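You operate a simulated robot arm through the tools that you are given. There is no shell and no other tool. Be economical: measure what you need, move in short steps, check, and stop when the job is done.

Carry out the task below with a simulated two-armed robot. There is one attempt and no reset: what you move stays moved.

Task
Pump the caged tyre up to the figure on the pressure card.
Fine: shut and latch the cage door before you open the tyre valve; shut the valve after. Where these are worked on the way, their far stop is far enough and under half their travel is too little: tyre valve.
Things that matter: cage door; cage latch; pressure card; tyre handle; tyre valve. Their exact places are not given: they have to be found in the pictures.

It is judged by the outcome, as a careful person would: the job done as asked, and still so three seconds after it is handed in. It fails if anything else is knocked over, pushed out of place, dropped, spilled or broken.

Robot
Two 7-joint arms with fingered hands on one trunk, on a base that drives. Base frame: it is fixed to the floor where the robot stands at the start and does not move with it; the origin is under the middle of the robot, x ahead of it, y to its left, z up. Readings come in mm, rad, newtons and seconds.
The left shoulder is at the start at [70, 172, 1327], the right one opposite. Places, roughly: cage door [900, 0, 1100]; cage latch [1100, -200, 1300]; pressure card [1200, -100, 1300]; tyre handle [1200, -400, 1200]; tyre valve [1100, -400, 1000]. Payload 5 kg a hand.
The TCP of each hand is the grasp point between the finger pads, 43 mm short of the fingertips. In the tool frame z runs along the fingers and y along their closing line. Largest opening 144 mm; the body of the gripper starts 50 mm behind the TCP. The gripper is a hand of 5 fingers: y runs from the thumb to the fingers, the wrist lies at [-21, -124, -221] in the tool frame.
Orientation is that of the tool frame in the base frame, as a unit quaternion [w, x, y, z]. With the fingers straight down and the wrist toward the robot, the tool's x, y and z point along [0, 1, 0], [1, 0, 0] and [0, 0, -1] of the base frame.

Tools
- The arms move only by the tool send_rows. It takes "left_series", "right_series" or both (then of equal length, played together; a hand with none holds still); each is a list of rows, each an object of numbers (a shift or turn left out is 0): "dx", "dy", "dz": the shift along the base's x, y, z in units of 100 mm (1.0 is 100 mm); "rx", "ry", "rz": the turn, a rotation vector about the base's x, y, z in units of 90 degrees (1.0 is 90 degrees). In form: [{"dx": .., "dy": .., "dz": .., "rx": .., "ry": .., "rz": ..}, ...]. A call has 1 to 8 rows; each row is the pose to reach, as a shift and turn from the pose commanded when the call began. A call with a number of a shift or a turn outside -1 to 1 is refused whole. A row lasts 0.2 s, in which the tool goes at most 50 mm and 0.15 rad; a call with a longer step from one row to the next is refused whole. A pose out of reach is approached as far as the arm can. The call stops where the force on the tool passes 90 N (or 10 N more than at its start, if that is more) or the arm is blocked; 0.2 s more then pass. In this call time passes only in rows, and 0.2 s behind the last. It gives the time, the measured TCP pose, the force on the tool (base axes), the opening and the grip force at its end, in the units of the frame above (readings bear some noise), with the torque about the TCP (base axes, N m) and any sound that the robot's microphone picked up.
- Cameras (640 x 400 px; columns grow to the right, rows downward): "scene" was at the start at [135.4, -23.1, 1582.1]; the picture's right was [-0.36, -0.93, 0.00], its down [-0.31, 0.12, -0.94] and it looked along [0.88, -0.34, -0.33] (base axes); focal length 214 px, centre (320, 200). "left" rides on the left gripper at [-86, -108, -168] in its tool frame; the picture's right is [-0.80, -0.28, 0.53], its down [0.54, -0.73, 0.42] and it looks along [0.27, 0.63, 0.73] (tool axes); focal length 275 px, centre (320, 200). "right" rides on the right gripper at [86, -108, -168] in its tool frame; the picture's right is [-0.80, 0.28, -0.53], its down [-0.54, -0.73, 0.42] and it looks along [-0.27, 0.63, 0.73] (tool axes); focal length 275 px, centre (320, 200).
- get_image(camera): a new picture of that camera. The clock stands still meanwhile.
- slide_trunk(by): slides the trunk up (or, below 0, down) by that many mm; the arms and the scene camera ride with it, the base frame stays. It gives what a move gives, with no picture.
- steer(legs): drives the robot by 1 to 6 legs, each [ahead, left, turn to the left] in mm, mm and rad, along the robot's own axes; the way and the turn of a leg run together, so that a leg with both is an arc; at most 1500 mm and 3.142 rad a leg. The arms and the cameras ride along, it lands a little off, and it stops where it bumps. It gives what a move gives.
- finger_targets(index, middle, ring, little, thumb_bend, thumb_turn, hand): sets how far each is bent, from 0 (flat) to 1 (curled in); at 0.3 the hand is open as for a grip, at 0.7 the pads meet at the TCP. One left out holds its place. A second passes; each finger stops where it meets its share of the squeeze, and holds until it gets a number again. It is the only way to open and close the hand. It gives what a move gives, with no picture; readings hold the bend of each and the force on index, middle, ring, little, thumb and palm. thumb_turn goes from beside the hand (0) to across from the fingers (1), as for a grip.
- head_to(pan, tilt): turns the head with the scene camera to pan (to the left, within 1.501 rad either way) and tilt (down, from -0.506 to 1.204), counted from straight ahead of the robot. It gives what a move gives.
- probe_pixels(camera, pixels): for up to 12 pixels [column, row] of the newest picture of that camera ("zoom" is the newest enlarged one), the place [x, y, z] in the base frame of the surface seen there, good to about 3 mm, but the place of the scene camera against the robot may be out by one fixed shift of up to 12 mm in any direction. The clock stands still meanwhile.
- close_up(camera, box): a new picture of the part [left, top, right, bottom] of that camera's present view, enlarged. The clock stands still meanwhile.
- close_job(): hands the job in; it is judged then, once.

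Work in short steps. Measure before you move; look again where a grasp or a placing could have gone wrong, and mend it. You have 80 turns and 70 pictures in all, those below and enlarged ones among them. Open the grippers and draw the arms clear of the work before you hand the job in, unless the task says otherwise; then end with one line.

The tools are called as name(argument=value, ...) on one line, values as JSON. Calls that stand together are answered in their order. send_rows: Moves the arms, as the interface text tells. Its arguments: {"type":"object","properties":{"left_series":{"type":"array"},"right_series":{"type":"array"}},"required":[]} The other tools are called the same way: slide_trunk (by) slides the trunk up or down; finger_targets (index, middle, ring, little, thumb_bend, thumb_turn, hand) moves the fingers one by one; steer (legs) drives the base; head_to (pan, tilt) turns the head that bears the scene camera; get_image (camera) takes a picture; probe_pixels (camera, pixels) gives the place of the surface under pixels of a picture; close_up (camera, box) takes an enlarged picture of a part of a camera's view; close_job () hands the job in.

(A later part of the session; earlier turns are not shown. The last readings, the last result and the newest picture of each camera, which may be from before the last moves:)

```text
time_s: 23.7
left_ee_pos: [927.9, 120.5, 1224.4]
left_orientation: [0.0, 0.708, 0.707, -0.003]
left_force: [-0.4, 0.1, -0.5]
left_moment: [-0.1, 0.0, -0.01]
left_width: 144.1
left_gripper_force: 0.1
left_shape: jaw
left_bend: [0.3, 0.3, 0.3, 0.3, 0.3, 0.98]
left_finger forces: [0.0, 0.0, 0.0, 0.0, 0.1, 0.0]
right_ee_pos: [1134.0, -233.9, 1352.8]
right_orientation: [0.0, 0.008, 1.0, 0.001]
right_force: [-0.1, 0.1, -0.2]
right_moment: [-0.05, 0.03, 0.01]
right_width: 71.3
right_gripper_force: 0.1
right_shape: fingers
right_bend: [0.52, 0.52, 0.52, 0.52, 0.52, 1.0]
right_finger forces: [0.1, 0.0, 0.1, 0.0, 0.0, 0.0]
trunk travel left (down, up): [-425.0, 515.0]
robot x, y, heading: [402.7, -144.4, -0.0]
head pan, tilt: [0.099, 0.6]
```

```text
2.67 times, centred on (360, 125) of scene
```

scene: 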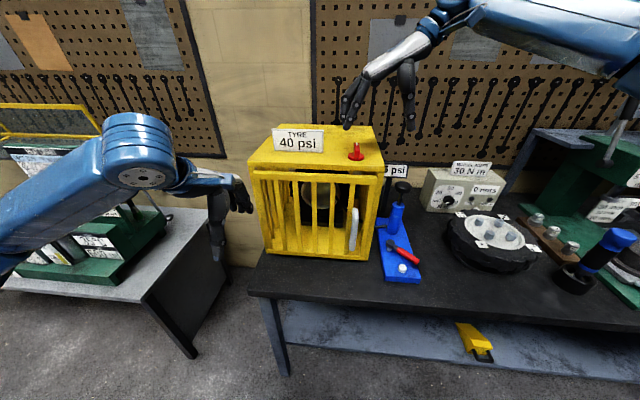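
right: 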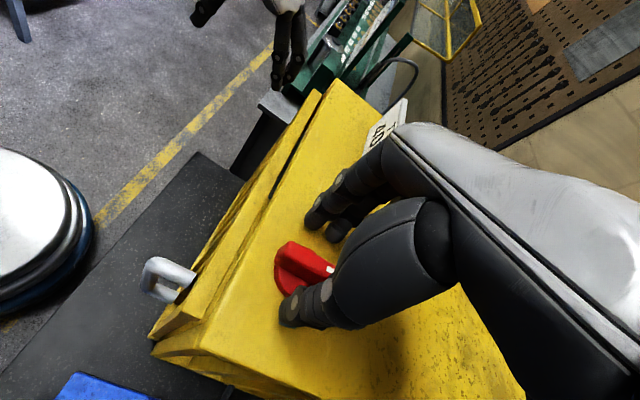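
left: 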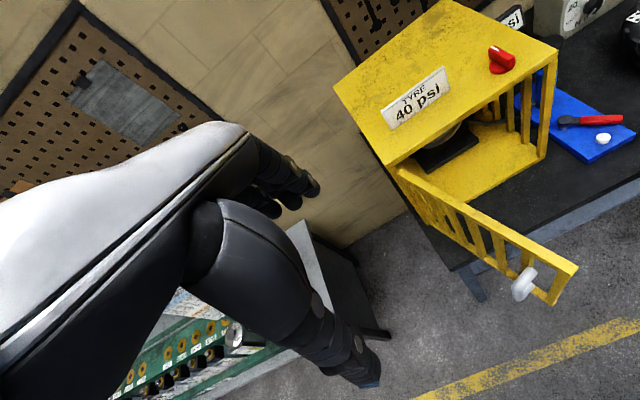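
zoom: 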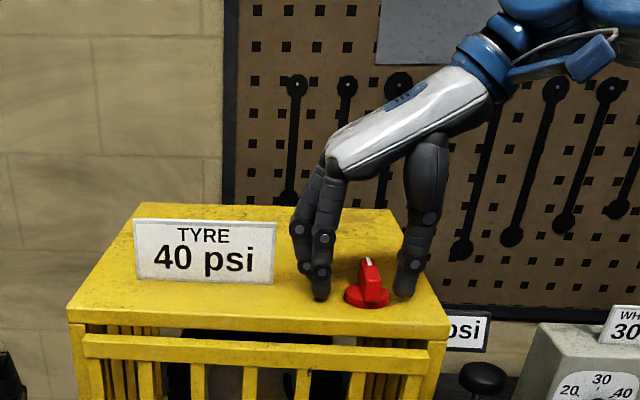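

The fin is between thumb and fingers. I shift 7 mm right, lower 8 mm, and close to grip.

send_rows(right_series=[{"dz": -0.08, "dy": -0.07}])

finger_targets(hand="right", index=0.75, middle=0.75, ring=0.75, little=0.75, thumb_bend=0.75)

get_image(camera="right")

close_up(camera="scene", box=[300, 80, 440, 180])

```text
time_s: 24.1
left_ee_pos: [925.4, 118.1, 1226.4]
left_orientation: [0.0, 0.708, 0.706, -0.001]
left_force: [-0.2, -0.5, 0.4]
left_moment: [0.01, -0.02, -0.03]
left_width: 143.8
left_gripper_force: 0.0
left_shape: jaw
left_bend: [0.3, 0.3, 0.3, 0.3, 0.3, 0.97]
left_finger forces: [0.0, 0.1, 0.1, 0.0, 0.1, 0.0]
right_ee_pos: [1130.2, -244.3, 1348.4]
right_orientation: [0.003, 0.009, 1.0, 0.003]
right_force: [1.0, 3.6, 14.7]
right_moment: [0.89, -0.24, -0.02]
right_width: 71.5
right_gripper_force: 7.4
right_shape: fingers
right_bend: [0.52, 0.49, 0.52, 0.52, 0.52, 1.0]
right_finger forces: [0.0, 14.9, 0.0, 0.0, 0.0, 0.0]
trunk travel left (down, up): [-425.0, 515.0]
robot x, y, heading: [407.8, -141.6, -0.003]
head pan, tilt: [0.099, 0.6]
```

```text
time_s: 25.1
left_ee_pos: [925.8, 120.1, 1226.1]
left_orientation: [0.0, 0.708, 0.706, -0.001]
left_force: [-0.1, 0.2, -0.7]
left_moment: [0.0, -0.01, -0.01]
left_width: 144.0
left_gripper_force: 0.1
left_shape: jaw
left_bend: [0.3, 0.3, 0.3, 0.3, 0.3, 0.98]
left_finger forces: [0.1, 0.1, 0.0, 0.1, 0.1, 0.0]
right_ee_pos: [1132.2, -241.3, 1347.7]
right_orientation: [0.002, 0.008, 1.0, 0.002]
right_force: [7.7, 8.4, 29.0]
right_moment: [0.48, 0.09, 0.09]
right_width: 44.2
right_gripper_force: 32.0
right_shape: fingers
right_bend: [0.59, 0.58, 0.69, 0.75, 0.62, 1.0]
right_finger forces: [23.0, 10.3, 8.0, 0.0, 22.2, 0.0]
trunk travel left (down, up): [-425.0, 515.0]
robot x, y, heading: [406.8, -141.4, -0.002]
head pan, tilt: [0.099, 0.6]
```

```text
46 pictures are left
```

right: 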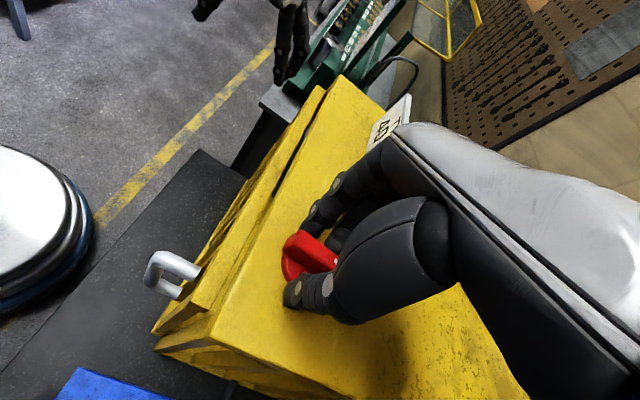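

```text
4.00 times, centred on (370, 130) of scene
```

zoom: 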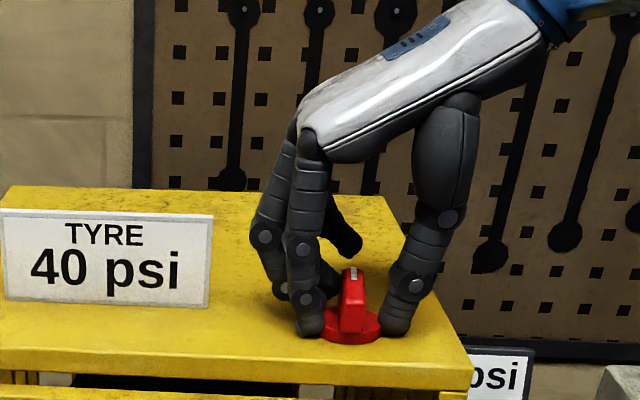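

The fingers gripped the disc base, not the fin. I open slightly, raise 18 mm and close on the fin.

finger_targets(hand="right", index=0.52, middle=0.52, ring=0.52, little=0.52, thumb_bend=0.52)

send_rows(right_series=[{"dz": 0.18, "dy": 0.0}])

finger_targets(hand="right", index=0.75, middle=0.75, ring=0.75, little=0.75, thumb_bend=0.75)

close_up(camera="scene", box=[300, 80, 440, 180])

```text
time_s: 26.1
left_ee_pos: [925.3, 117.9, 1225.8]
left_orientation: [-0.001, 0.707, 0.707, 0.0]
left_force: [-0.6, -0.4, -0.6]
left_moment: [0.01, 0.0, 0.01]
left_width: 143.7
left_gripper_force: 0.1
left_shape: jaw
left_bend: [0.3, 0.3, 0.3, 0.3, 0.3, 0.98]
left_finger forces: [0.0, 0.0, 0.0, 0.0, 0.0, 0.0]
right_ee_pos: [1130.8, -244.7, 1347.4]
right_orientation: [0.003, 0.007, 1.0, 0.002]
right_force: [0.7, -6.6, 35.4]
right_moment: [1.02, 0.13, -0.02]
right_width: 61.2
right_gripper_force: 18.0
right_shape: fingers
right_bend: [0.57, 0.53, 0.52, 0.52, 0.52, 1.0]
right_finger forces: [26.2, 10.1, 0.1, 0.1, 0.0, 0.1]
trunk travel left (down, up): [-425.0, 515.0]
robot x, y, heading: [407.1, -141.8, 0.002]
head pan, tilt: [0.099, 0.6]
```

```text
time_s: 26.5
left_ee_pos: [928.4, 120.5, 1225.0]
left_orientation: [-0.001, 0.708, 0.706, -0.002]
left_force: [0.4, 0.5, -0.7]
left_moment: [-0.05, 0.03, -0.04]
left_width: 143.8
left_gripper_force: 0.1
left_shape: jaw
left_bend: [0.3, 0.3, 0.3, 0.3, 0.3, 0.98]
left_finger forces: [0.1, 0.0, 0.0, 0.0, 0.0, 0.0]
right_ee_pos: [1133.2, -241.9, 1358.5]
right_orientation: [-0.002, 0.007, 1.0, -0.001]
right_force: [0.3, 0.2, 0.2]
right_moment: [-0.01, 0.08, 0.02]
right_width: 70.6
right_gripper_force: 0.1
right_shape: fingers
right_bend: [0.52, 0.52, 0.52, 0.52, 0.52, 1.0]
right_finger forces: [0.0, 0.0, 0.1, 0.1, 0.0, 0.0]
trunk travel left (down, up): [-425.0, 515.0]
robot x, y, heading: [410.4, -143.2, -0.006]
head pan, tilt: [0.099, 0.6]
```

```text
time_s: 27.5
left_ee_pos: [928.4, 119.1, 1224.2]
left_orientation: [-0.001, 0.708, 0.706, -0.002]
left_force: [0.1, 0.4, 0.4]
left_moment: [0.05, 0.01, 0.02]
left_width: 144.0
left_gripper_force: 0.1
left_shape: jaw
left_bend: [0.3, 0.3, 0.3, 0.3, 0.3, 0.98]
left_finger forces: [0.1, 0.0, 0.0, 0.1, 0.1, 0.0]
right_ee_pos: [1133.4, -242.0, 1362.2]
right_orientation: [0.0, 0.008, 1.0, 0.001]
right_force: [6.7, 9.8, -7.1]
right_moment: [0.34, -0.16, 0.01]
right_width: 19.9
right_gripper_force: 20.0
right_shape: fingers
right_bend: [0.64, 0.69, 0.74, 0.75, 0.69, 1.0]
right_finger forces: [12.7, 6.9, 6.3, 0.0, 13.5, 0.0]
trunk travel left (down, up): [-425.0, 515.0]
robot x, y, heading: [408.0, -142.9, 0.001]
head pan, tilt: [0.099, 0.6]
```

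```text
4.00 times, centred on (370, 130) of scene
```

zoom: 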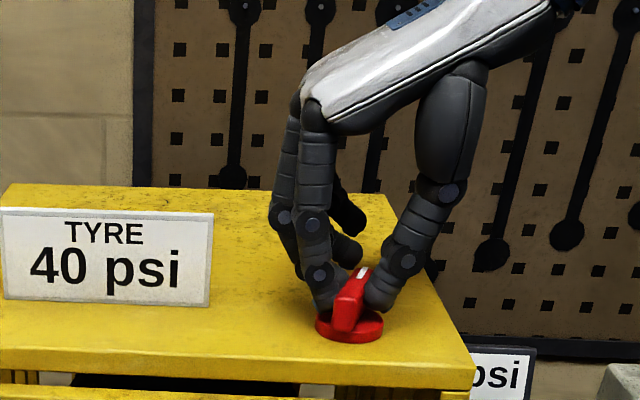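

The fin is gripped (width 20) and has already turned a little clockwise. I turn it on clockwise (rz negative).

send_rows(right_series=[{"rz": -0.09}, {"rz": -0.18}, {"rz": -0.27}, {"rz": -0.36}, {"rz": -0.45}, {"rz": -0.54}, {"rz": -0.63}, {"rz": -0.72}])

get_image(camera="right")

close_up(camera="scene", box=[300, 80, 440, 180])

```text
time_s: 29.3
left_ee_pos: [929.3, 119.4, 1224.1]
left_orientation: [-0.002, 0.708, 0.706, -0.001]
left_force: [0.2, 0.3, -0.5]
left_moment: [0.03, 0.03, 0.02]
left_width: 143.7
left_gripper_force: 0.1
left_shape: jaw
left_bend: [0.3, 0.3, 0.3, 0.3, 0.3, 0.98]
left_finger forces: [0.0, 0.1, 0.0, 0.1, 0.1, 0.0]
right_ee_pos: [1133.7, -243.4, 1363.3]
right_orientation: [0.001, 0.543, 0.84, 0.0]
right_force: [6.7, 5.5, -8.0]
right_moment: [0.18, -0.27, 0.0]
right_width: 21.0
right_gripper_force: 17.9
right_shape: fingers
right_bend: [0.63, 0.69, 0.74, 0.75, 0.69, 1.0]
right_finger forces: [11.5, 5.4, 4.3, 0.0, 13.9, 0.1]
trunk travel left (down, up): [-425.0, 515.0]
robot x, y, heading: [406.1, -144.4, -0.002]
head pan, tilt: [0.099, 0.6]
```

```text
43 pictures are left
```

right: 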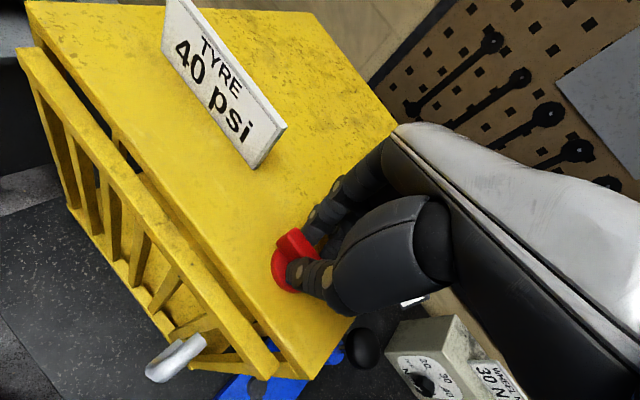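

```text
4.00 times, centred on (370, 130) of scene
```

zoom: 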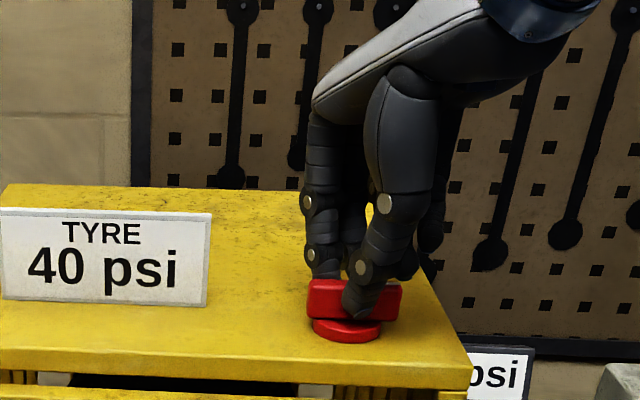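

The fin is now about across (along y). I turn a bit more to feel for the end stop.

send_rows(right_series=[{"rz": -0.08}, {"rz": -0.16}, {"rz": -0.24}])

close_up(camera="scene", box=[300, 80, 440, 180])

```text
time_s: 30.1
left_ee_pos: [929.6, 119.9, 1223.5]
left_orientation: [-0.001, 0.708, 0.706, -0.002]
left_force: [-0.3, -0.2, -0.3]
left_moment: [0.01, -0.02, 0.0]
left_width: 143.5
left_gripper_force: 0.1
left_shape: jaw
left_bend: [0.3, 0.3, 0.3, 0.3, 0.3, 0.98]
left_finger forces: [0.0, 0.0, 0.1, 0.1, 0.0, 0.0]
right_ee_pos: [1133.3, -241.7, 1363.6]
right_orientation: [0.001, 0.69, 0.723, 0.0]
right_force: [14.8, 8.4, -1.9]
right_moment: [0.12, -0.54, 0.62]
right_width: 18.1
right_gripper_force: 21.7
right_shape: fingers
right_bend: [0.66, 0.67, 0.74, 0.75, 0.69, 1.0]
right_finger forces: [5.4, 12.0, 12.2, 0.0, 13.7, 0.0]
trunk travel left (down, up): [-425.0, 515.0]
robot x, y, heading: [411.2, -142.1, 0.001]
head pan, tilt: [0.099, 0.6]
```

```text
4.00 times, centred on (370, 130) of scene
```

zoom: 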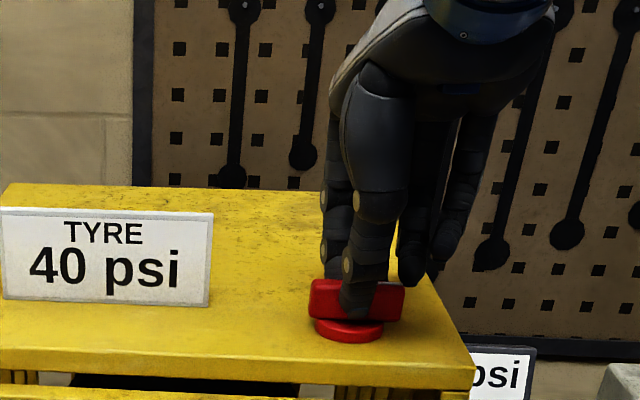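

A torque of 0.6 Nm shows the knob at its stop, 90° turned. I release, lift, and check.

finger_targets(hand="right", index=0.45, middle=0.45, ring=0.45, little=0.45, thumb_bend=0.45)

send_rows(right_series=[{"dz": 0.3}, {"dz": 0.6}, {"dz": 0.9}])

get_image(camera="right")

get_image(camera="scene")

```text
time_s: 31.1
left_ee_pos: [927.0, 118.1, 1225.1]
left_orientation: [0.0, 0.707, 0.707, -0.001]
left_force: [0.4, 0.1, 0.0]
left_moment: [0.01, -0.04, -0.01]
left_width: 143.9
left_gripper_force: 0.0
left_shape: jaw
left_bend: [0.3, 0.3, 0.3, 0.3, 0.3, 0.98]
left_finger forces: [0.1, 0.1, 0.0, 0.1, 0.1, 0.0]
right_ee_pos: [1130.9, -243.1, 1364.4]
right_orientation: [0.002, 0.691, 0.723, 0.0]
right_force: [0.1, -0.2, -0.3]
right_moment: [-0.01, -0.02, 0.01]
right_width: 95.8
right_gripper_force: 0.1
right_shape: fingers
right_bend: [0.45, 0.45, 0.45, 0.45, 0.45, 0.99]
right_finger forces: [0.0, 0.0, 0.1, 0.0, 0.0, 0.1]
trunk travel left (down, up): [-425.0, 515.0]
robot x, y, heading: [405.8, -142.3, -0.002]
head pan, tilt: [0.099, 0.6]
```

```text
time_s: 31.9
left_ee_pos: [926.7, 118.5, 1225.2]
left_orientation: [0.0, 0.708, 0.706, -0.002]
left_force: [-0.7, 0.2, 0.2]
left_moment: [-0.02, -0.02, 0.03]
left_width: 143.9
left_gripper_force: 0.1
left_shape: jaw
left_bend: [0.3, 0.3, 0.3, 0.3, 0.3, 0.98]
left_finger forces: [0.0, 0.0, 0.0, 0.0, 0.0, 0.1]
right_ee_pos: [1130.4, -244.0, 1456.2]
right_orientation: [0.0, 0.69, 0.724, 0.0]
right_force: [-0.4, -0.1, -0.7]
right_moment: [0.01, 0.01, 0.02]
right_width: 96.0
right_gripper_force: 0.0
right_shape: fingers
right_bend: [0.45, 0.45, 0.45, 0.45, 0.45, 0.99]
right_finger forces: [0.0, 0.0, 0.0, 0.0, 0.0, 0.1]
trunk travel left (down, up): [-425.0, 515.0]
robot x, y, heading: [405.1, -142.2, -0.002]
head pan, tilt: [0.099, 0.6]
```

```text
40 pictures are left
```

right: 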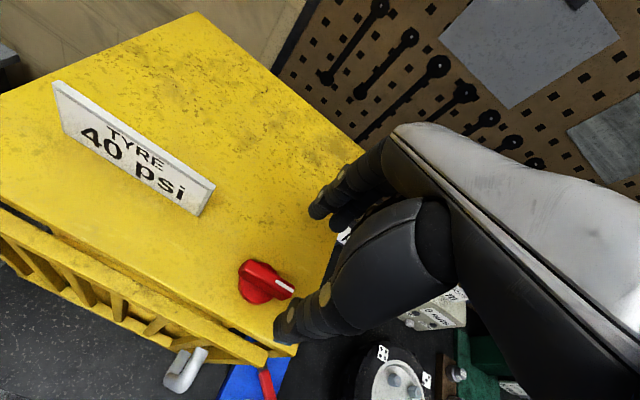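

```text
39 pictures are left
```

scene: 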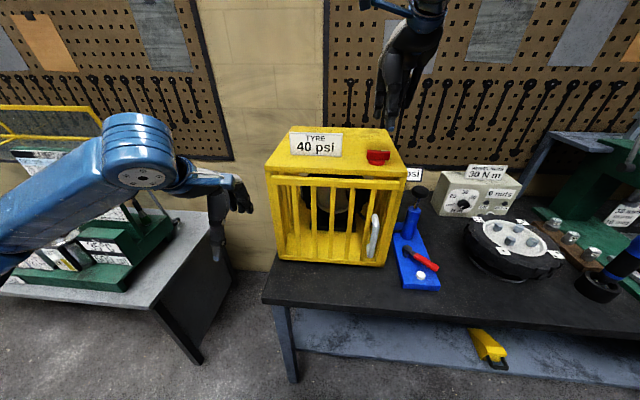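

Pointer now faces -y at its stop and the door is shut. Next the valve: I shape the right hand into a pointing index and locate its tip, and check the nearby tyre edge.

finger_targets(hand="right", index=0.3, middle=1, ring=1, little=1, thumb_bend=0.75)

close_up(camera="scene", box=[340, 0, 500, 110])

probe_pixels(camera="scene", pixels=[[463, 240], [470, 262], [408, 284], [437, 288], [420, 274], [408, 248], [436, 266], [422, 190], [427, 258], [375, 240]])

get_image(camera="right")

```text
time_s: 32.9
left_ee_pos: [927.6, 118.2, 1224.8]
left_orientation: [0.0, 0.708, 0.706, -0.002]
left_force: [-0.1, 0.0, 0.3]
left_moment: [-0.01, 0.0, 0.03]
left_width: 144.0
left_gripper_force: 0.1
left_shape: jaw
left_bend: [0.3, 0.3, 0.3, 0.3, 0.3, 0.98]
left_finger forces: [0.0, 0.0, 0.0, 0.1, 0.1, 0.0]
right_ee_pos: [1129.6, -244.5, 1454.9]
right_orientation: [0.001, 0.69, 0.724, 0.0]
right_force: [0.4, 0.0, -0.3]
right_moment: [0.01, 0.03, 0.01]
right_width: 63.8
right_gripper_force: 0.1
right_shape: fingers
right_bend: [0.3, 0.88, 1.0, 1.0, 0.75, 1.0]
right_finger forces: [0.0, 0.0, 0.0, 0.0, 0.1, 0.1]
trunk travel left (down, up): [-425.0, 515.0]
robot x, y, heading: [408.2, -143.0, 0.003]
head pan, tilt: [0.099, 0.6]
```

```text
3.64 times, centred on (420, 55) of scene
```

zoom: 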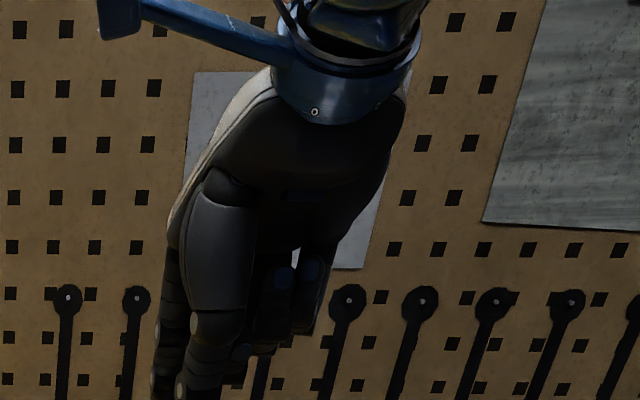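

```text
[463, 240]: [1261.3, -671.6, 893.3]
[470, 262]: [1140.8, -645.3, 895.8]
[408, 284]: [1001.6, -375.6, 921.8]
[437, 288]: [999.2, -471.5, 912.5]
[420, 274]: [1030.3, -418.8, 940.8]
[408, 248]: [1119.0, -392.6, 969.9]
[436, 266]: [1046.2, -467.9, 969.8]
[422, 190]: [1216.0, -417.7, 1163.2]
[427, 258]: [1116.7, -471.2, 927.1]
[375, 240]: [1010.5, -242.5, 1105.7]
```

```text
37 pictures are left
```

right: 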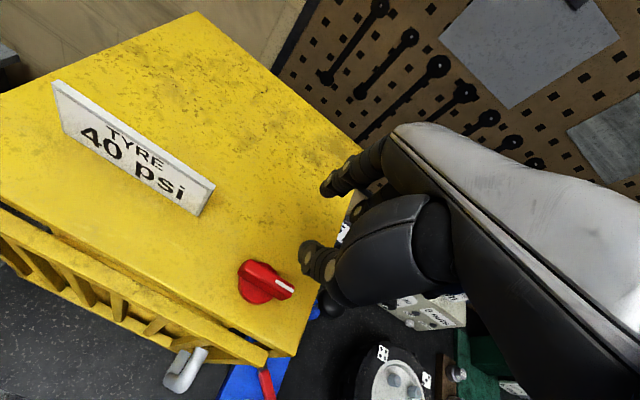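

I probe the index tip and thumb to get their offsets from the TCP.

probe_pixels(camera="right", pixels=[[326, 186], [335, 180], [312, 262], [325, 270]])

```text
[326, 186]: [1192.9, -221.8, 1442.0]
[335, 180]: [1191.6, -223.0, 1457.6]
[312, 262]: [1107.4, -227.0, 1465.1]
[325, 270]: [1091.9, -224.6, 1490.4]
```

Index tip is about TCP + (70, 22, -30). I move the right hand to the robot's side of the lever and down to z≈1040.

send_rows(right_series=[{"dx": -0.22, "dy": -0.27}, {"dx": -0.44, "dy": -0.54}, {"dx": -0.66, "dy": -0.82}])

send_rows(right_series=[{"dx": -0.22, "dy": -0.27}, {"dx": -0.44, "dy": -0.54}, {"dx": -0.66, "dy": -0.82}])

send_rows(right_series=[{"dx": -0.22, "dy": -0.27}, {"dx": -0.44, "dy": -0.54}, {"dx": -0.66, "dy": -0.82}])

send_rows(right_series=[{"dz": -0.33}, {"dz": -0.66}, {"dz": -1}])

send_rows(right_series=[{"dz": -0.33}, {"dz": -0.66}, {"dz": -1}])

send_rows(right_series=[{"dz": -0.33}, {"dz": -0.66}, {"dz": -1}])

send_rows(right_series=[{"dz": -0.33}, {"dz": -0.66}, {"dz": -1}])

close_up(camera="scene", box=[330, 130, 530, 310])

get_image(camera="right")

```text
time_s: 33.7
left_ee_pos: [927.1, 117.6, 1226.5]
left_orientation: [-0.001, 0.708, 0.707, -0.001]
left_force: [-0.2, 0.1, 0.5]
left_moment: [-0.01, -0.05, 0.0]
left_width: 144.1
left_gripper_force: 0.0
left_shape: jaw
left_bend: [0.3, 0.3, 0.3, 0.3, 0.3, 0.97]
left_finger forces: [0.0, 0.1, 0.0, 0.1, 0.1, 0.1]
right_ee_pos: [1065.1, -327.1, 1455.1]
right_orientation: [0.0, 0.69, 0.724, 0.001]
right_force: [-0.3, 0.0, 0.5]
right_moment: [0.04, -0.04, -0.02]
right_width: 64.5
right_gripper_force: 0.0
right_shape: fingers
right_bend: [0.3, 1.0, 1.0, 1.0, 0.75, 1.0]
right_finger forces: [0.1, 0.0, 0.0, 0.1, 0.1, 0.1]
trunk travel left (down, up): [-425.0, 515.0]
robot x, y, heading: [405.8, -141.9, 0.001]
head pan, tilt: [0.099, 0.6]
```

```text
time_s: 34.5
left_ee_pos: [927.1, 118.4, 1226.1]
left_orientation: [0.0, 0.708, 0.706, -0.001]
left_force: [-0.9, -0.1, 1.3]
left_moment: [0.02, -0.03, 0.03]
left_width: 143.7
left_gripper_force: 0.0
left_shape: jaw
left_bend: [0.3, 0.3, 0.3, 0.3, 0.3, 0.97]
left_finger forces: [0.1, 0.1, 0.0, 0.0, 0.0, 0.1]
right_ee_pos: [1000.6, -405.8, 1453.1]
right_orientation: [0.001, 0.691, 0.723, 0.001]
right_force: [0.0, -0.6, 0.2]
right_moment: [0.0, 0.0, -0.01]
right_width: 64.4
right_gripper_force: 0.0
right_shape: fingers
right_bend: [0.3, 1.0, 1.0, 1.0, 0.75, 1.0]
right_finger forces: [0.0, 0.0, 0.0, 0.0, 0.0, 0.1]
trunk travel left (down, up): [-425.0, 515.0]
robot x, y, heading: [405.8, -141.7, -0.002]
head pan, tilt: [0.099, 0.6]
```

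```text
time_s: 35.3
left_ee_pos: [927.0, 118.0, 1225.1]
left_orientation: [-0.001, 0.708, 0.706, 0.0]
left_force: [0.0, 0.0, 0.4]
left_moment: [0.0, -0.03, -0.02]
left_width: 143.9
left_gripper_force: 0.0
left_shape: jaw
left_bend: [0.3, 0.3, 0.3, 0.3, 0.3, 0.97]
left_finger forces: [0.0, 0.0, 0.0, 0.0, 0.1, 0.0]
right_ee_pos: [934.4, -490.2, 1452.5]
right_orientation: [0.0, 0.69, 0.724, 0.001]
right_force: [0.3, 0.1, -0.7]
right_moment: [0.05, 0.0, 0.02]
right_width: 64.3
right_gripper_force: 0.1
right_shape: fingers
right_bend: [0.3, 1.0, 1.0, 1.0, 0.75, 1.0]
right_finger forces: [0.0, 0.0, 0.1, 0.1, 0.1, 0.0]
trunk travel left (down, up): [-425.0, 515.0]
robot x, y, heading: [407.1, -141.3, -0.003]
head pan, tilt: [0.099, 0.6]
```

```text
time_s: 36.1
left_ee_pos: [927.5, 117.9, 1225.1]
left_orientation: [0.0, 0.708, 0.706, -0.002]
left_force: [0.0, 0.8, -0.2]
left_moment: [-0.01, 0.01, -0.01]
left_width: 143.8
left_gripper_force: 0.0
left_shape: jaw
left_bend: [0.3, 0.3, 0.3, 0.3, 0.3, 0.98]
left_finger forces: [0.1, 0.0, 0.0, 0.1, 0.0, 0.0]
right_ee_pos: [935.1, -489.0, 1354.4]
right_orientation: [0.001, 0.69, 0.724, 0.0]
right_force: [0.5, 0.8, -0.1]
right_moment: [-0.02, -0.02, 0.0]
right_width: 64.4
right_gripper_force: 0.0
right_shape: fingers
right_bend: [0.3, 1.0, 1.0, 1.0, 0.75, 1.0]
right_finger forces: [0.0, 0.1, 0.1, 0.0, 0.0, 0.1]
trunk travel left (down, up): [-425.0, 515.0]
robot x, y, heading: [409.2, -142.9, -0.003]
head pan, tilt: [0.099, 0.6]
```

```text
time_s: 36.9
left_ee_pos: [927.2, 117.4, 1224.1]
left_orientation: [-0.001, 0.708, 0.707, -0.001]
left_force: [0.2, -1.3, -0.8]
left_moment: [0.03, 0.02, -0.01]
left_width: 143.8
left_gripper_force: 0.0
left_shape: jaw
left_bend: [0.3, 0.3, 0.3, 0.3, 0.3, 0.98]
left_finger forces: [0.0, 0.1, 0.1, 0.0, 0.0, 0.1]
right_ee_pos: [931.7, -490.6, 1253.3]
right_orientation: [0.001, 0.69, 0.723, 0.002]
right_force: [-0.4, -0.4, -0.2]
right_moment: [-0.02, 0.0, 0.02]
right_width: 64.6
right_gripper_force: 0.1
right_shape: fingers
right_bend: [0.3, 1.0, 1.0, 1.0, 0.75, 1.0]
right_finger forces: [0.0, 0.0, 0.1, 0.0, 0.0, 0.1]
trunk travel left (down, up): [-425.0, 515.0]
robot x, y, heading: [405.0, -141.7, 0.002]
head pan, tilt: [0.099, 0.6]
```

```text
time_s: 37.7
left_ee_pos: [928.6, 117.4, 1226.1]
left_orientation: [-0.001, 0.708, 0.706, -0.001]
left_force: [-0.6, -0.5, 1.2]
left_moment: [0.03, 0.02, 0.0]
left_width: 143.6
left_gripper_force: 0.0
left_shape: jaw
left_bend: [0.3, 0.3, 0.3, 0.3, 0.3, 0.97]
left_finger forces: [0.0, 0.0, 0.0, 0.1, 0.0, 0.0]
right_ee_pos: [934.4, -492.0, 1155.7]
right_orientation: [0.0, 0.69, 0.723, 0.001]
right_force: [0.0, -0.7, -0.4]
right_moment: [-0.01, 0.0, 0.04]
right_width: 64.2
right_gripper_force: 0.2
right_shape: fingers
right_bend: [0.3, 1.0, 1.0, 1.0, 0.75, 1.0]
right_finger forces: [0.0, 0.1, 0.0, 0.0, 0.1, 0.1]
trunk travel left (down, up): [-425.0, 515.0]
robot x, y, heading: [407.0, -144.2, -0.002]
head pan, tilt: [0.099, 0.6]
```

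```text
time_s: 38.5
left_ee_pos: [927.9, 117.9, 1225.0]
left_orientation: [-0.001, 0.707, 0.707, -0.001]
left_force: [0.6, 0.7, 0.0]
left_moment: [-0.01, 0.04, 0.0]
left_width: 144.0
left_gripper_force: 0.0
left_shape: jaw
left_bend: [0.3, 0.3, 0.3, 0.3, 0.3, 0.98]
left_finger forces: [0.0, 0.0, 0.2, 0.1, 0.0, 0.1]
right_ee_pos: [935.1, -493.5, 1054.8]
right_orientation: [0.003, 0.69, 0.724, 0.0]
right_force: [0.6, -0.2, 0.4]
right_moment: [0.03, 0.03, 0.0]
right_width: 64.2
right_gripper_force: 0.1
right_shape: fingers
right_bend: [0.3, 1.0, 1.0, 1.0, 0.75, 1.0]
right_finger forces: [0.0, 0.0, 0.0, 0.0, 0.1, 0.0]
trunk travel left (down, up): [-425.0, 515.0]
robot x, y, heading: [404.1, -139.8, -0.0]
head pan, tilt: [0.099, 0.6]
```

```text
2.22 times, centred on (430, 220) of scene
```

zoom: 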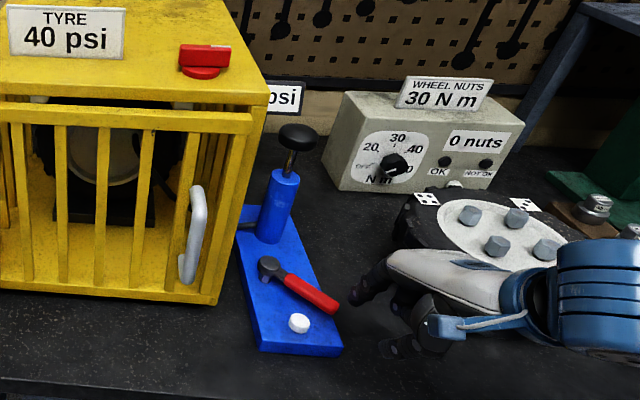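

```text
35 pictures are left
```

right: 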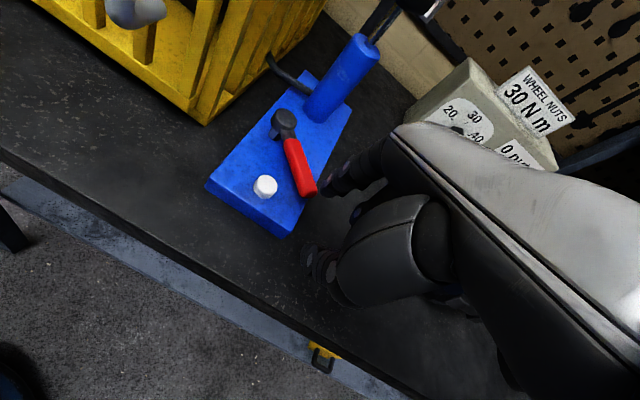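

I probe the index tip and lever in this picture before lowering further.

probe_pixels(camera="right", pixels=[[327, 182], [334, 175], [308, 192], [290, 150], [284, 115], [265, 186], [358, 72], [308, 252]])

probe_pixels(camera="zoom", pixels=[[355, 297], [385, 350]])

```text
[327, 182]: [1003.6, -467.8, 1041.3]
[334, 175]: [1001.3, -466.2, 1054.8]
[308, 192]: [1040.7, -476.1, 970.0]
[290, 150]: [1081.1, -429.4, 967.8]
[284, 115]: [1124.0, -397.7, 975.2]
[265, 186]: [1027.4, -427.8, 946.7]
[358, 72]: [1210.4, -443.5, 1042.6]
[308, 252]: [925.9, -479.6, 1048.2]
```

```text
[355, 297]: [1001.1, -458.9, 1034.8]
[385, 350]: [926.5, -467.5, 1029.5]
```

Index tip is at (1003, -467), 40 mm before the lever. I lower to z≈980 and push 60 mm in +x to test the counter-clockwise sense.

send_rows(right_series=[{"dz": -0.4}, {"dz": -0.75}])

send_rows(right_series=[{"dx": 0.2}, {"dx": 0.35}, {"dx": 0.5}, {"dx": 0.6}])

get_image(camera="right")

```text
time_s: 39.1
left_ee_pos: [929.3, 116.8, 1224.1]
left_orientation: [-0.002, 0.708, 0.706, -0.001]
left_force: [0.5, -0.2, -1.1]
left_moment: [0.02, 0.03, 0.01]
left_width: 143.8
left_gripper_force: 0.1
left_shape: jaw
left_bend: [0.3, 0.3, 0.3, 0.3, 0.3, 0.97]
left_finger forces: [0.1, 0.1, 0.0, 0.1, 0.0, 0.0]
right_ee_pos: [934.7, -489.7, 978.6]
right_orientation: [0.001, 0.691, 0.723, 0.001]
right_force: [0.1, -0.3, -0.3]
right_moment: [0.01, 0.01, 0.01]
right_width: 64.4
right_gripper_force: 0.1
right_shape: fingers
right_bend: [0.3, 1.0, 1.0, 1.0, 0.75, 1.0]
right_finger forces: [0.0, 0.0, 0.1, 0.0, 0.1, 0.0]
trunk travel left (down, up): [-425.0, 515.0]
robot x, y, heading: [406.5, -143.7, -0.002]
head pan, tilt: [0.099, 0.6]
```

```text
time_s: 40.1
left_ee_pos: [928.5, 118.5, 1224.9]
left_orientation: [-0.001, 0.707, 0.707, -0.001]
left_force: [-0.3, -0.4, -1.1]
left_moment: [-0.02, 0.02, 0.02]
left_width: 144.0
left_gripper_force: 0.0
left_shape: jaw
left_bend: [0.3, 0.3, 0.3, 0.3, 0.3, 0.98]
left_finger forces: [0.1, 0.0, 0.1, 0.1, 0.0, 0.1]
right_ee_pos: [994.3, -490.0, 978.1]
right_orientation: [0.001, 0.69, 0.724, 0.0]
right_force: [-1.1, 0.3, -0.1]
right_moment: [-0.04, 0.01, 0.02]
right_width: 63.2
right_gripper_force: 0.6
right_shape: fingers
right_bend: [0.31, 1.0, 1.0, 1.0, 0.75, 1.0]
right_finger forces: [0.7, 0.0, 0.0, 0.0, 0.0, 0.1]
trunk travel left (down, up): [-425.0, 515.0]
robot x, y, heading: [408.7, -144.6, -0.008]
head pan, tilt: [0.099, 0.6]
```

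```text
34 pictures are left
```

right: 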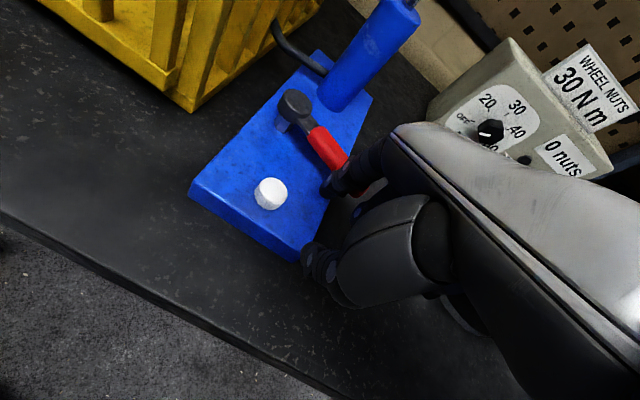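

The lever moves counter-clockwise with almost no force. I follow it round in small steps, watching for the stop.

send_rows(right_series=[{"dx": 0.17, "dy": -0.15}, {"dx": 0.34, "dy": -0.24}, {"dx": 0.5, "dy": -0.25}, {"dx": 0.66, "dy": -0.22}])

get_image(camera="right")

close_up(camera="scene", box=[330, 130, 530, 310])

```text
time_s: 41.1
left_ee_pos: [928.5, 119.0, 1225.0]
left_orientation: [0.0, 0.708, 0.706, -0.002]
left_force: [0.0, 0.1, -0.2]
left_moment: [0.01, 0.01, -0.01]
left_width: 143.8
left_gripper_force: 0.1
left_shape: jaw
left_bend: [0.3, 0.3, 0.3, 0.3, 0.3, 0.98]
left_finger forces: [0.0, 0.0, 0.1, 0.0, 0.1, 0.0]
right_ee_pos: [1059.5, -510.3, 977.5]
right_orientation: [0.001, 0.69, 0.724, 0.0]
right_force: [0.1, -1.1, 0.3]
right_moment: [-0.03, 0.07, -0.01]
right_width: 63.6
right_gripper_force: 1.2
right_shape: fingers
right_bend: [0.3, 1.0, 1.0, 1.0, 0.75, 1.0]
right_finger forces: [0.6, 0.0, 0.0, 0.0, 0.0, 0.0]
trunk travel left (down, up): [-425.0, 515.0]
robot x, y, heading: [409.5, -139.4, -0.002]
head pan, tilt: [0.099, 0.6]
```

```text
33 pictures are left
```

right: 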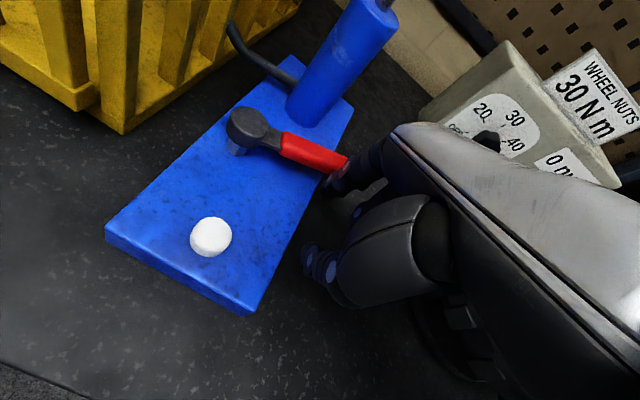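

```text
2.22 times, centred on (430, 220) of scene
```

zoom: 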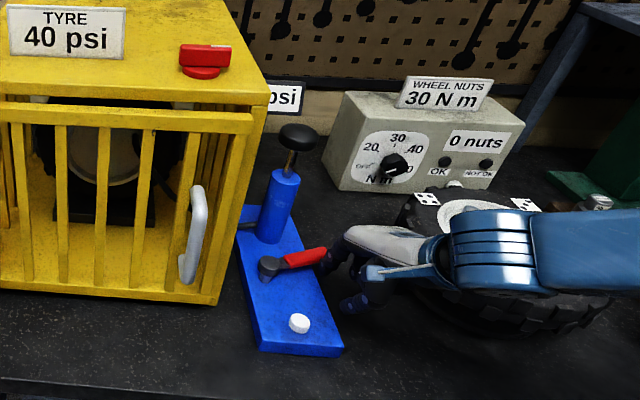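

The lever now points about straight right (−y), still moving freely. I push further.

send_rows(right_series=[{"dx": 0.15, "dy": 0.02}, {"dx": 0.28, "dy": 0.08}, {"dx": 0.38, "dy": 0.18}])

get_image(camera="right")

```text
time_s: 41.9
left_ee_pos: [928.1, 117.9, 1225.8]
left_orientation: [-0.001, 0.708, 0.707, -0.002]
left_force: [0.3, -0.1, 0.5]
left_moment: [-0.01, -0.05, 0.04]
left_width: 143.8
left_gripper_force: 0.1
left_shape: jaw
left_bend: [0.3, 0.3, 0.3, 0.3, 0.3, 0.98]
left_finger forces: [0.1, 0.0, 0.0, 0.0, 0.1, 0.1]
right_ee_pos: [1095.9, -492.4, 978.4]
right_orientation: [0.001, 0.691, 0.723, -0.001]
right_force: [-1.3, -0.7, -0.2]
right_moment: [-0.05, 0.1, -0.07]
right_width: 62.9
right_gripper_force: 0.8
right_shape: fingers
right_bend: [0.31, 1.0, 1.0, 1.0, 0.75, 1.0]
right_finger forces: [1.3, 0.0, 0.0, 0.0, 0.0, 0.0]
trunk travel left (down, up): [-425.0, 515.0]
robot x, y, heading: [409.4, -142.3, 0.002]
head pan, tilt: [0.099, 0.6]
```

```text
31 pictures are left
```

right: 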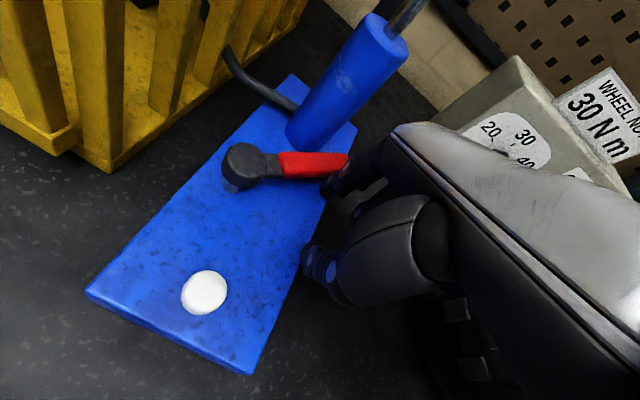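

The lever is near the cylinder, about −50° heading, 90° turned. I press 15 mm further to feel for the stop.

send_rows(right_series=[{"dx": 0.07, "dy": 0.06}, {"dx": 0.12, "dy": 0.12}])

get_image(camera="right")

close_up(camera="scene", box=[370, 170, 470, 300])

```text
time_s: 42.5
left_ee_pos: [925.7, 115.4, 1226.5]
left_orientation: [0.0, 0.708, 0.706, -0.001]
left_force: [-0.2, 0.6, 0.3]
left_moment: [0.0, -0.03, 0.03]
left_width: 143.9
left_gripper_force: 0.1
left_shape: jaw
left_bend: [0.3, 0.3, 0.3, 0.3, 0.3, 0.98]
left_finger forces: [0.0, 0.0, 0.1, 0.1, 0.0, 0.1]
right_ee_pos: [1105.8, -483.9, 978.2]
right_orientation: [0.001, 0.691, 0.723, 0.0]
right_force: [-12.9, -16.4, 5.3]
right_moment: [-0.11, -0.19, -0.95]
right_width: 51.5
right_gripper_force: 10.0
right_shape: fingers
right_bend: [0.38, 1.0, 1.0, 1.0, 0.75, 1.0]
right_finger forces: [20.6, 0.0, 0.0, 0.0, 0.1, 0.0]
trunk travel left (down, up): [-425.0, 515.0]
robot x, y, heading: [409.5, -145.5, -0.004]
head pan, tilt: [0.099, 0.6]
```

```text
30 pictures are left
```

right: 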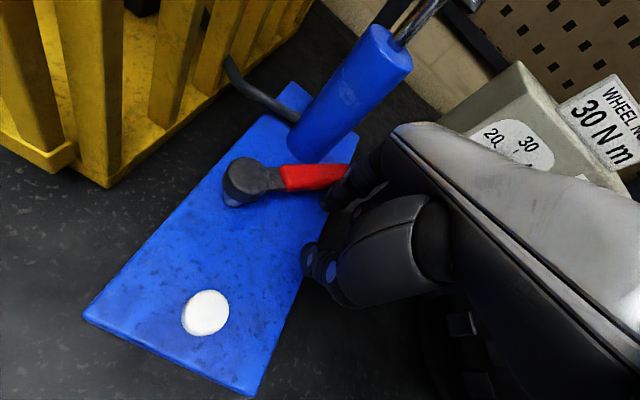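

```text
3.08 times, centred on (420, 235) of scene
```

zoom: 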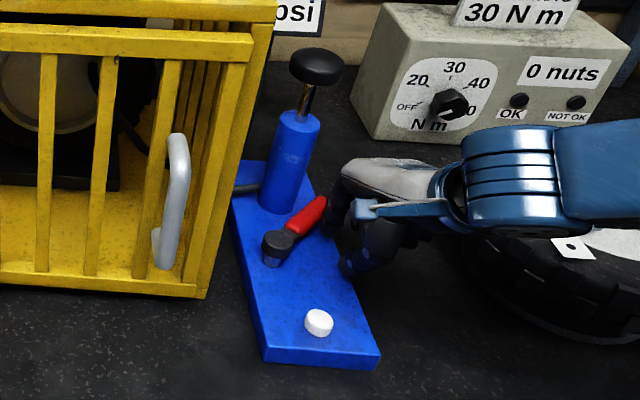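

The stop is felt (20 N) with the lever turned about 90°: valve open. I back away from the lever and rise, opening the hand.

send_rows(right_series=[{"dx": -0.3, "dy": -0.3}, {"dx": -0.6, "dy": -0.4}, {"dx": -0.9, "dy": -0.4}])

send_rows(right_series=[{"dz": 0.4}, {"dz": 0.7}, {"dz": 1}])

send_rows(right_series=[{"dz": 0.4}, {"dz": 0.7}, {"dz": 1}])

send_rows(right_series=[{"dz": 0.4}, {"dz": 0.7}, {"dz": 1}])

finger_targets(hand="right", index=0.45, middle=0.45, ring=0.45, little=0.45, thumb_bend=0.45)

get_image(camera="right")

close_up(camera="scene", box=[370, 160, 490, 300])

probe_pixels(camera="right", pixels=[[320, 200]])

```text
time_s: 43.3
left_ee_pos: [927.0, 119.2, 1226.2]
left_orientation: [-0.001, 0.708, 0.706, 0.0]
left_force: [-0.3, 0.0, 0.1]
left_moment: [0.04, -0.02, 0.0]
left_width: 144.0
left_gripper_force: 0.1
left_shape: jaw
left_bend: [0.3, 0.3, 0.3, 0.3, 0.3, 0.98]
left_finger forces: [0.0, 0.0, 0.0, 0.0, 0.0, 0.0]
right_ee_pos: [1020.6, -519.0, 979.0]
right_orientation: [0.002, 0.69, 0.724, 0.001]
right_force: [-0.3, 0.7, -0.2]
right_moment: [0.02, 0.02, 0.01]
right_width: 64.3
right_gripper_force: 0.1
right_shape: fingers
right_bend: [0.3, 1.0, 1.0, 1.0, 0.75, 1.0]
right_finger forces: [0.1, 0.0, 0.0, 0.1, 0.0, 0.1]
trunk travel left (down, up): [-425.0, 515.0]
robot x, y, heading: [408.2, -146.6, -0.006]
head pan, tilt: [0.099, 0.6]
```

```text
time_s: 44.1
left_ee_pos: [925.8, 118.7, 1225.9]
left_orientation: [0.0, 0.708, 0.706, -0.002]
left_force: [0.2, 0.5, -0.2]
left_moment: [-0.03, -0.03, 0.01]
left_width: 143.9
left_gripper_force: 0.1
left_shape: jaw
left_bend: [0.3, 0.3, 0.3, 0.3, 0.3, 0.98]
left_finger forces: [0.0, 0.0, 0.0, 0.1, 0.1, 0.0]
right_ee_pos: [1018.8, -519.1, 1080.3]
right_orientation: [0.0, 0.69, 0.724, 0.0]
right_force: [0.0, 0.4, 0.8]
right_moment: [0.0, -0.04, -0.01]
right_width: 64.5
right_gripper_force: 0.0
right_shape: fingers
right_bend: [0.3, 1.0, 1.0, 1.0, 0.75, 1.0]
right_finger forces: [0.0, 0.0, 0.0, 0.1, 0.1, 0.2]
trunk travel left (down, up): [-425.0, 515.0]
robot x, y, heading: [407.6, -141.4, -0.002]
head pan, tilt: [0.099, 0.6]
```

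```text
time_s: 44.9
left_ee_pos: [927.3, 119.1, 1225.7]
left_orientation: [0.0, 0.707, 0.707, -0.001]
left_force: [0.5, 0.2, -0.2]
left_moment: [-0.01, -0.01, 0.0]
left_width: 143.9
left_gripper_force: 0.1
left_shape: jaw
left_bend: [0.3, 0.3, 0.3, 0.3, 0.3, 0.98]
left_finger forces: [0.0, 0.0, 0.0, 0.1, 0.0, 0.0]
right_ee_pos: [1019.5, -520.2, 1180.6]
right_orientation: [0.002, 0.69, 0.724, 0.0]
right_force: [-0.3, -0.7, -1.1]
right_moment: [0.0, -0.01, 0.02]
right_width: 64.4
right_gripper_force: 0.1
right_shape: fingers
right_bend: [0.3, 1.0, 1.0, 1.0, 0.75, 1.0]
right_finger forces: [0.0, 0.0, 0.1, 0.1, 0.1, 0.0]
trunk travel left (down, up): [-425.0, 515.0]
robot x, y, heading: [403.6, -141.8, -0.0]
head pan, tilt: [0.099, 0.6]
```

```text
time_s: 45.7
left_ee_pos: [926.9, 117.9, 1224.7]
left_orientation: [-0.001, 0.708, 0.706, 0.0]
left_force: [-0.3, -0.6, 0.3]
left_moment: [0.0, 0.0, -0.01]
left_width: 143.8
left_gripper_force: 0.1
left_shape: jaw
left_bend: [0.3, 0.3, 0.3, 0.3, 0.3, 0.98]
left_finger forces: [0.0, 0.0, 0.1, 0.0, 0.0, 0.1]
right_ee_pos: [1019.9, -519.8, 1280.2]
right_orientation: [0.001, 0.69, 0.723, 0.0]
right_force: [-0.1, 0.5, 0.4]
right_moment: [-0.02, 0.02, 0.02]
right_width: 64.3
right_gripper_force: 0.1
right_shape: fingers
right_bend: [0.3, 1.0, 1.0, 1.0, 0.75, 1.0]
right_finger forces: [0.1, 0.0, 0.0, 0.0, 0.0, 0.0]
trunk travel left (down, up): [-425.0, 515.0]
robot x, y, heading: [407.5, -143.2, -0.003]
head pan, tilt: [0.099, 0.6]
```

```text
time_s: 46.7
left_ee_pos: [927.7, 118.0, 1225.3]
left_orientation: [-0.001, 0.708, 0.707, -0.001]
left_force: [-0.9, 0.0, -0.6]
left_moment: [0.02, 0.0, 0.03]
left_width: 143.9
left_gripper_force: 0.0
left_shape: jaw
left_bend: [0.3, 0.3, 0.3, 0.3, 0.3, 0.98]
left_finger forces: [0.1, 0.0, 0.0, 0.1, 0.0, 0.0]
right_ee_pos: [1020.0, -520.5, 1279.8]
right_orientation: [0.002, 0.691, 0.723, 0.0]
right_force: [0.5, -0.5, -0.5]
right_moment: [-0.02, 0.02, -0.02]
right_width: 96.0
right_gripper_force: 0.0
right_shape: fingers
right_bend: [0.45, 0.45, 0.45, 0.45, 0.45, 0.99]
right_finger forces: [0.1, 0.1, 0.1, 0.1, 0.0, 0.1]
trunk travel left (down, up): [-425.0, 515.0]
robot x, y, heading: [409.0, -141.1, -0.002]
head pan, tilt: [0.099, 0.6]
```

```text
28 pictures are left
```

right: 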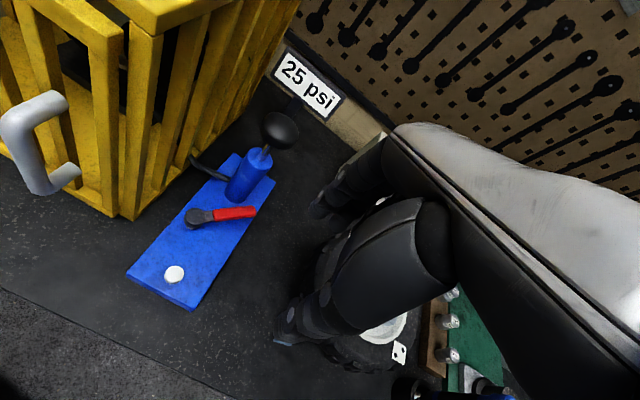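

```text
2.86 times, centred on (430, 230) of scene
```

zoom: 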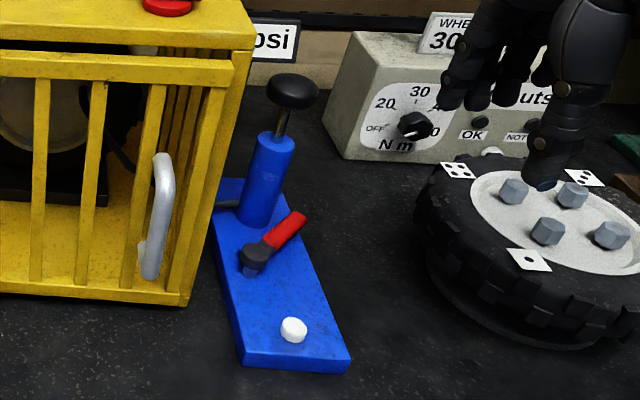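

```text
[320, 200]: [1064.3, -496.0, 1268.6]
```

Lever stays open; the gauge (307, 85) shows 25 psi. I drive 110 mm right so the gauge is visible to the head camera, then measure the plunger.

steer(legs=[[0, -110, 0]])

close_up(camera="scene", box=[330, 130, 430, 300])

get_image(camera="right")

```text
time_s: 47.9
left_ee_pos: [926.5, 12.8, 1224.9]
left_orientation: [0.0, 0.707, 0.707, -0.002]
left_force: [0.4, 0.6, -0.3]
left_moment: [-0.01, -0.02, 0.04]
left_width: 143.9
left_gripper_force: 0.0
left_shape: jaw
left_bend: [0.3, 0.3, 0.3, 0.3, 0.3, 0.98]
left_finger forces: [0.0, 0.0, 0.0, 0.0, 0.0, 0.1]
right_ee_pos: [1020.5, -626.3, 1280.0]
right_orientation: [0.002, 0.689, 0.724, 0.0]
right_force: [-0.1, 0.7, 0.6]
right_moment: [-0.03, 0.04, 0.02]
right_width: 96.2
right_gripper_force: 0.1
right_shape: fingers
right_bend: [0.45, 0.45, 0.45, 0.45, 0.45, 0.99]
right_finger forces: [0.0, 0.0, 0.0, 0.1, 0.0, 0.0]
trunk travel left (down, up): [-425.0, 515.0]
robot x, y, heading: [408.3, -254.0, 0.002]
head pan, tilt: [0.099, 0.6]
```

```text
2.35 times, centred on (380, 215) of scene
```

zoom: 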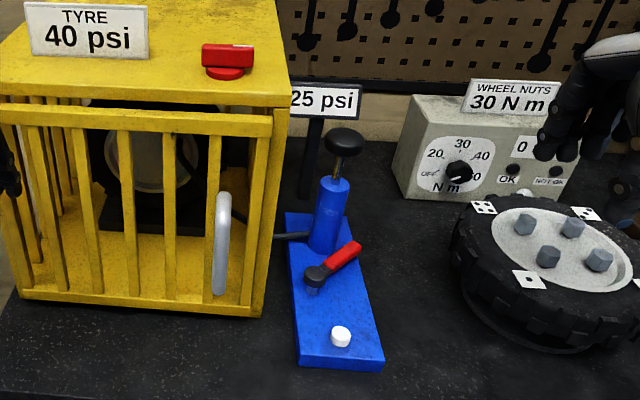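

```text
25 pictures are left
```

right: 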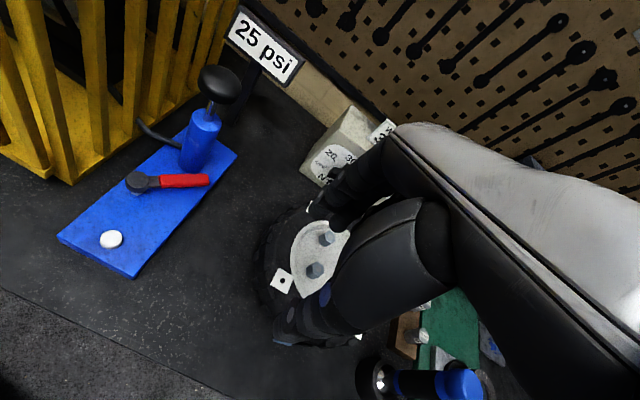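

Gauge 25 psi is now visible to the head camera. I probe the knob, rod, and cylinder top.

probe_pixels(camera="right", pixels=[[220, 72], [200, 80], [238, 88], [220, 100], [205, 117], [192, 116], [255, 45]])

probe_pixels(camera="zoom", pixels=[[345, 132], [345, 152], [328, 140], [362, 142], [333, 180], [338, 172]])

```text
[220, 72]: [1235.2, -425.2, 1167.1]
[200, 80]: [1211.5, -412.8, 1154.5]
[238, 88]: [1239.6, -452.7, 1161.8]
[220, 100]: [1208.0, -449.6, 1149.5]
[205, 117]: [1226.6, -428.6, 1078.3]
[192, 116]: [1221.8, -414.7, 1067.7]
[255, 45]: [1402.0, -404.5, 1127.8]
```

```text
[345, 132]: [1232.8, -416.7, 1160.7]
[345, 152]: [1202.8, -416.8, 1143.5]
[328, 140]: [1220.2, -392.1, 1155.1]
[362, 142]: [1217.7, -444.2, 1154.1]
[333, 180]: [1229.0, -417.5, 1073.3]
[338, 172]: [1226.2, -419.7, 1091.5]
```

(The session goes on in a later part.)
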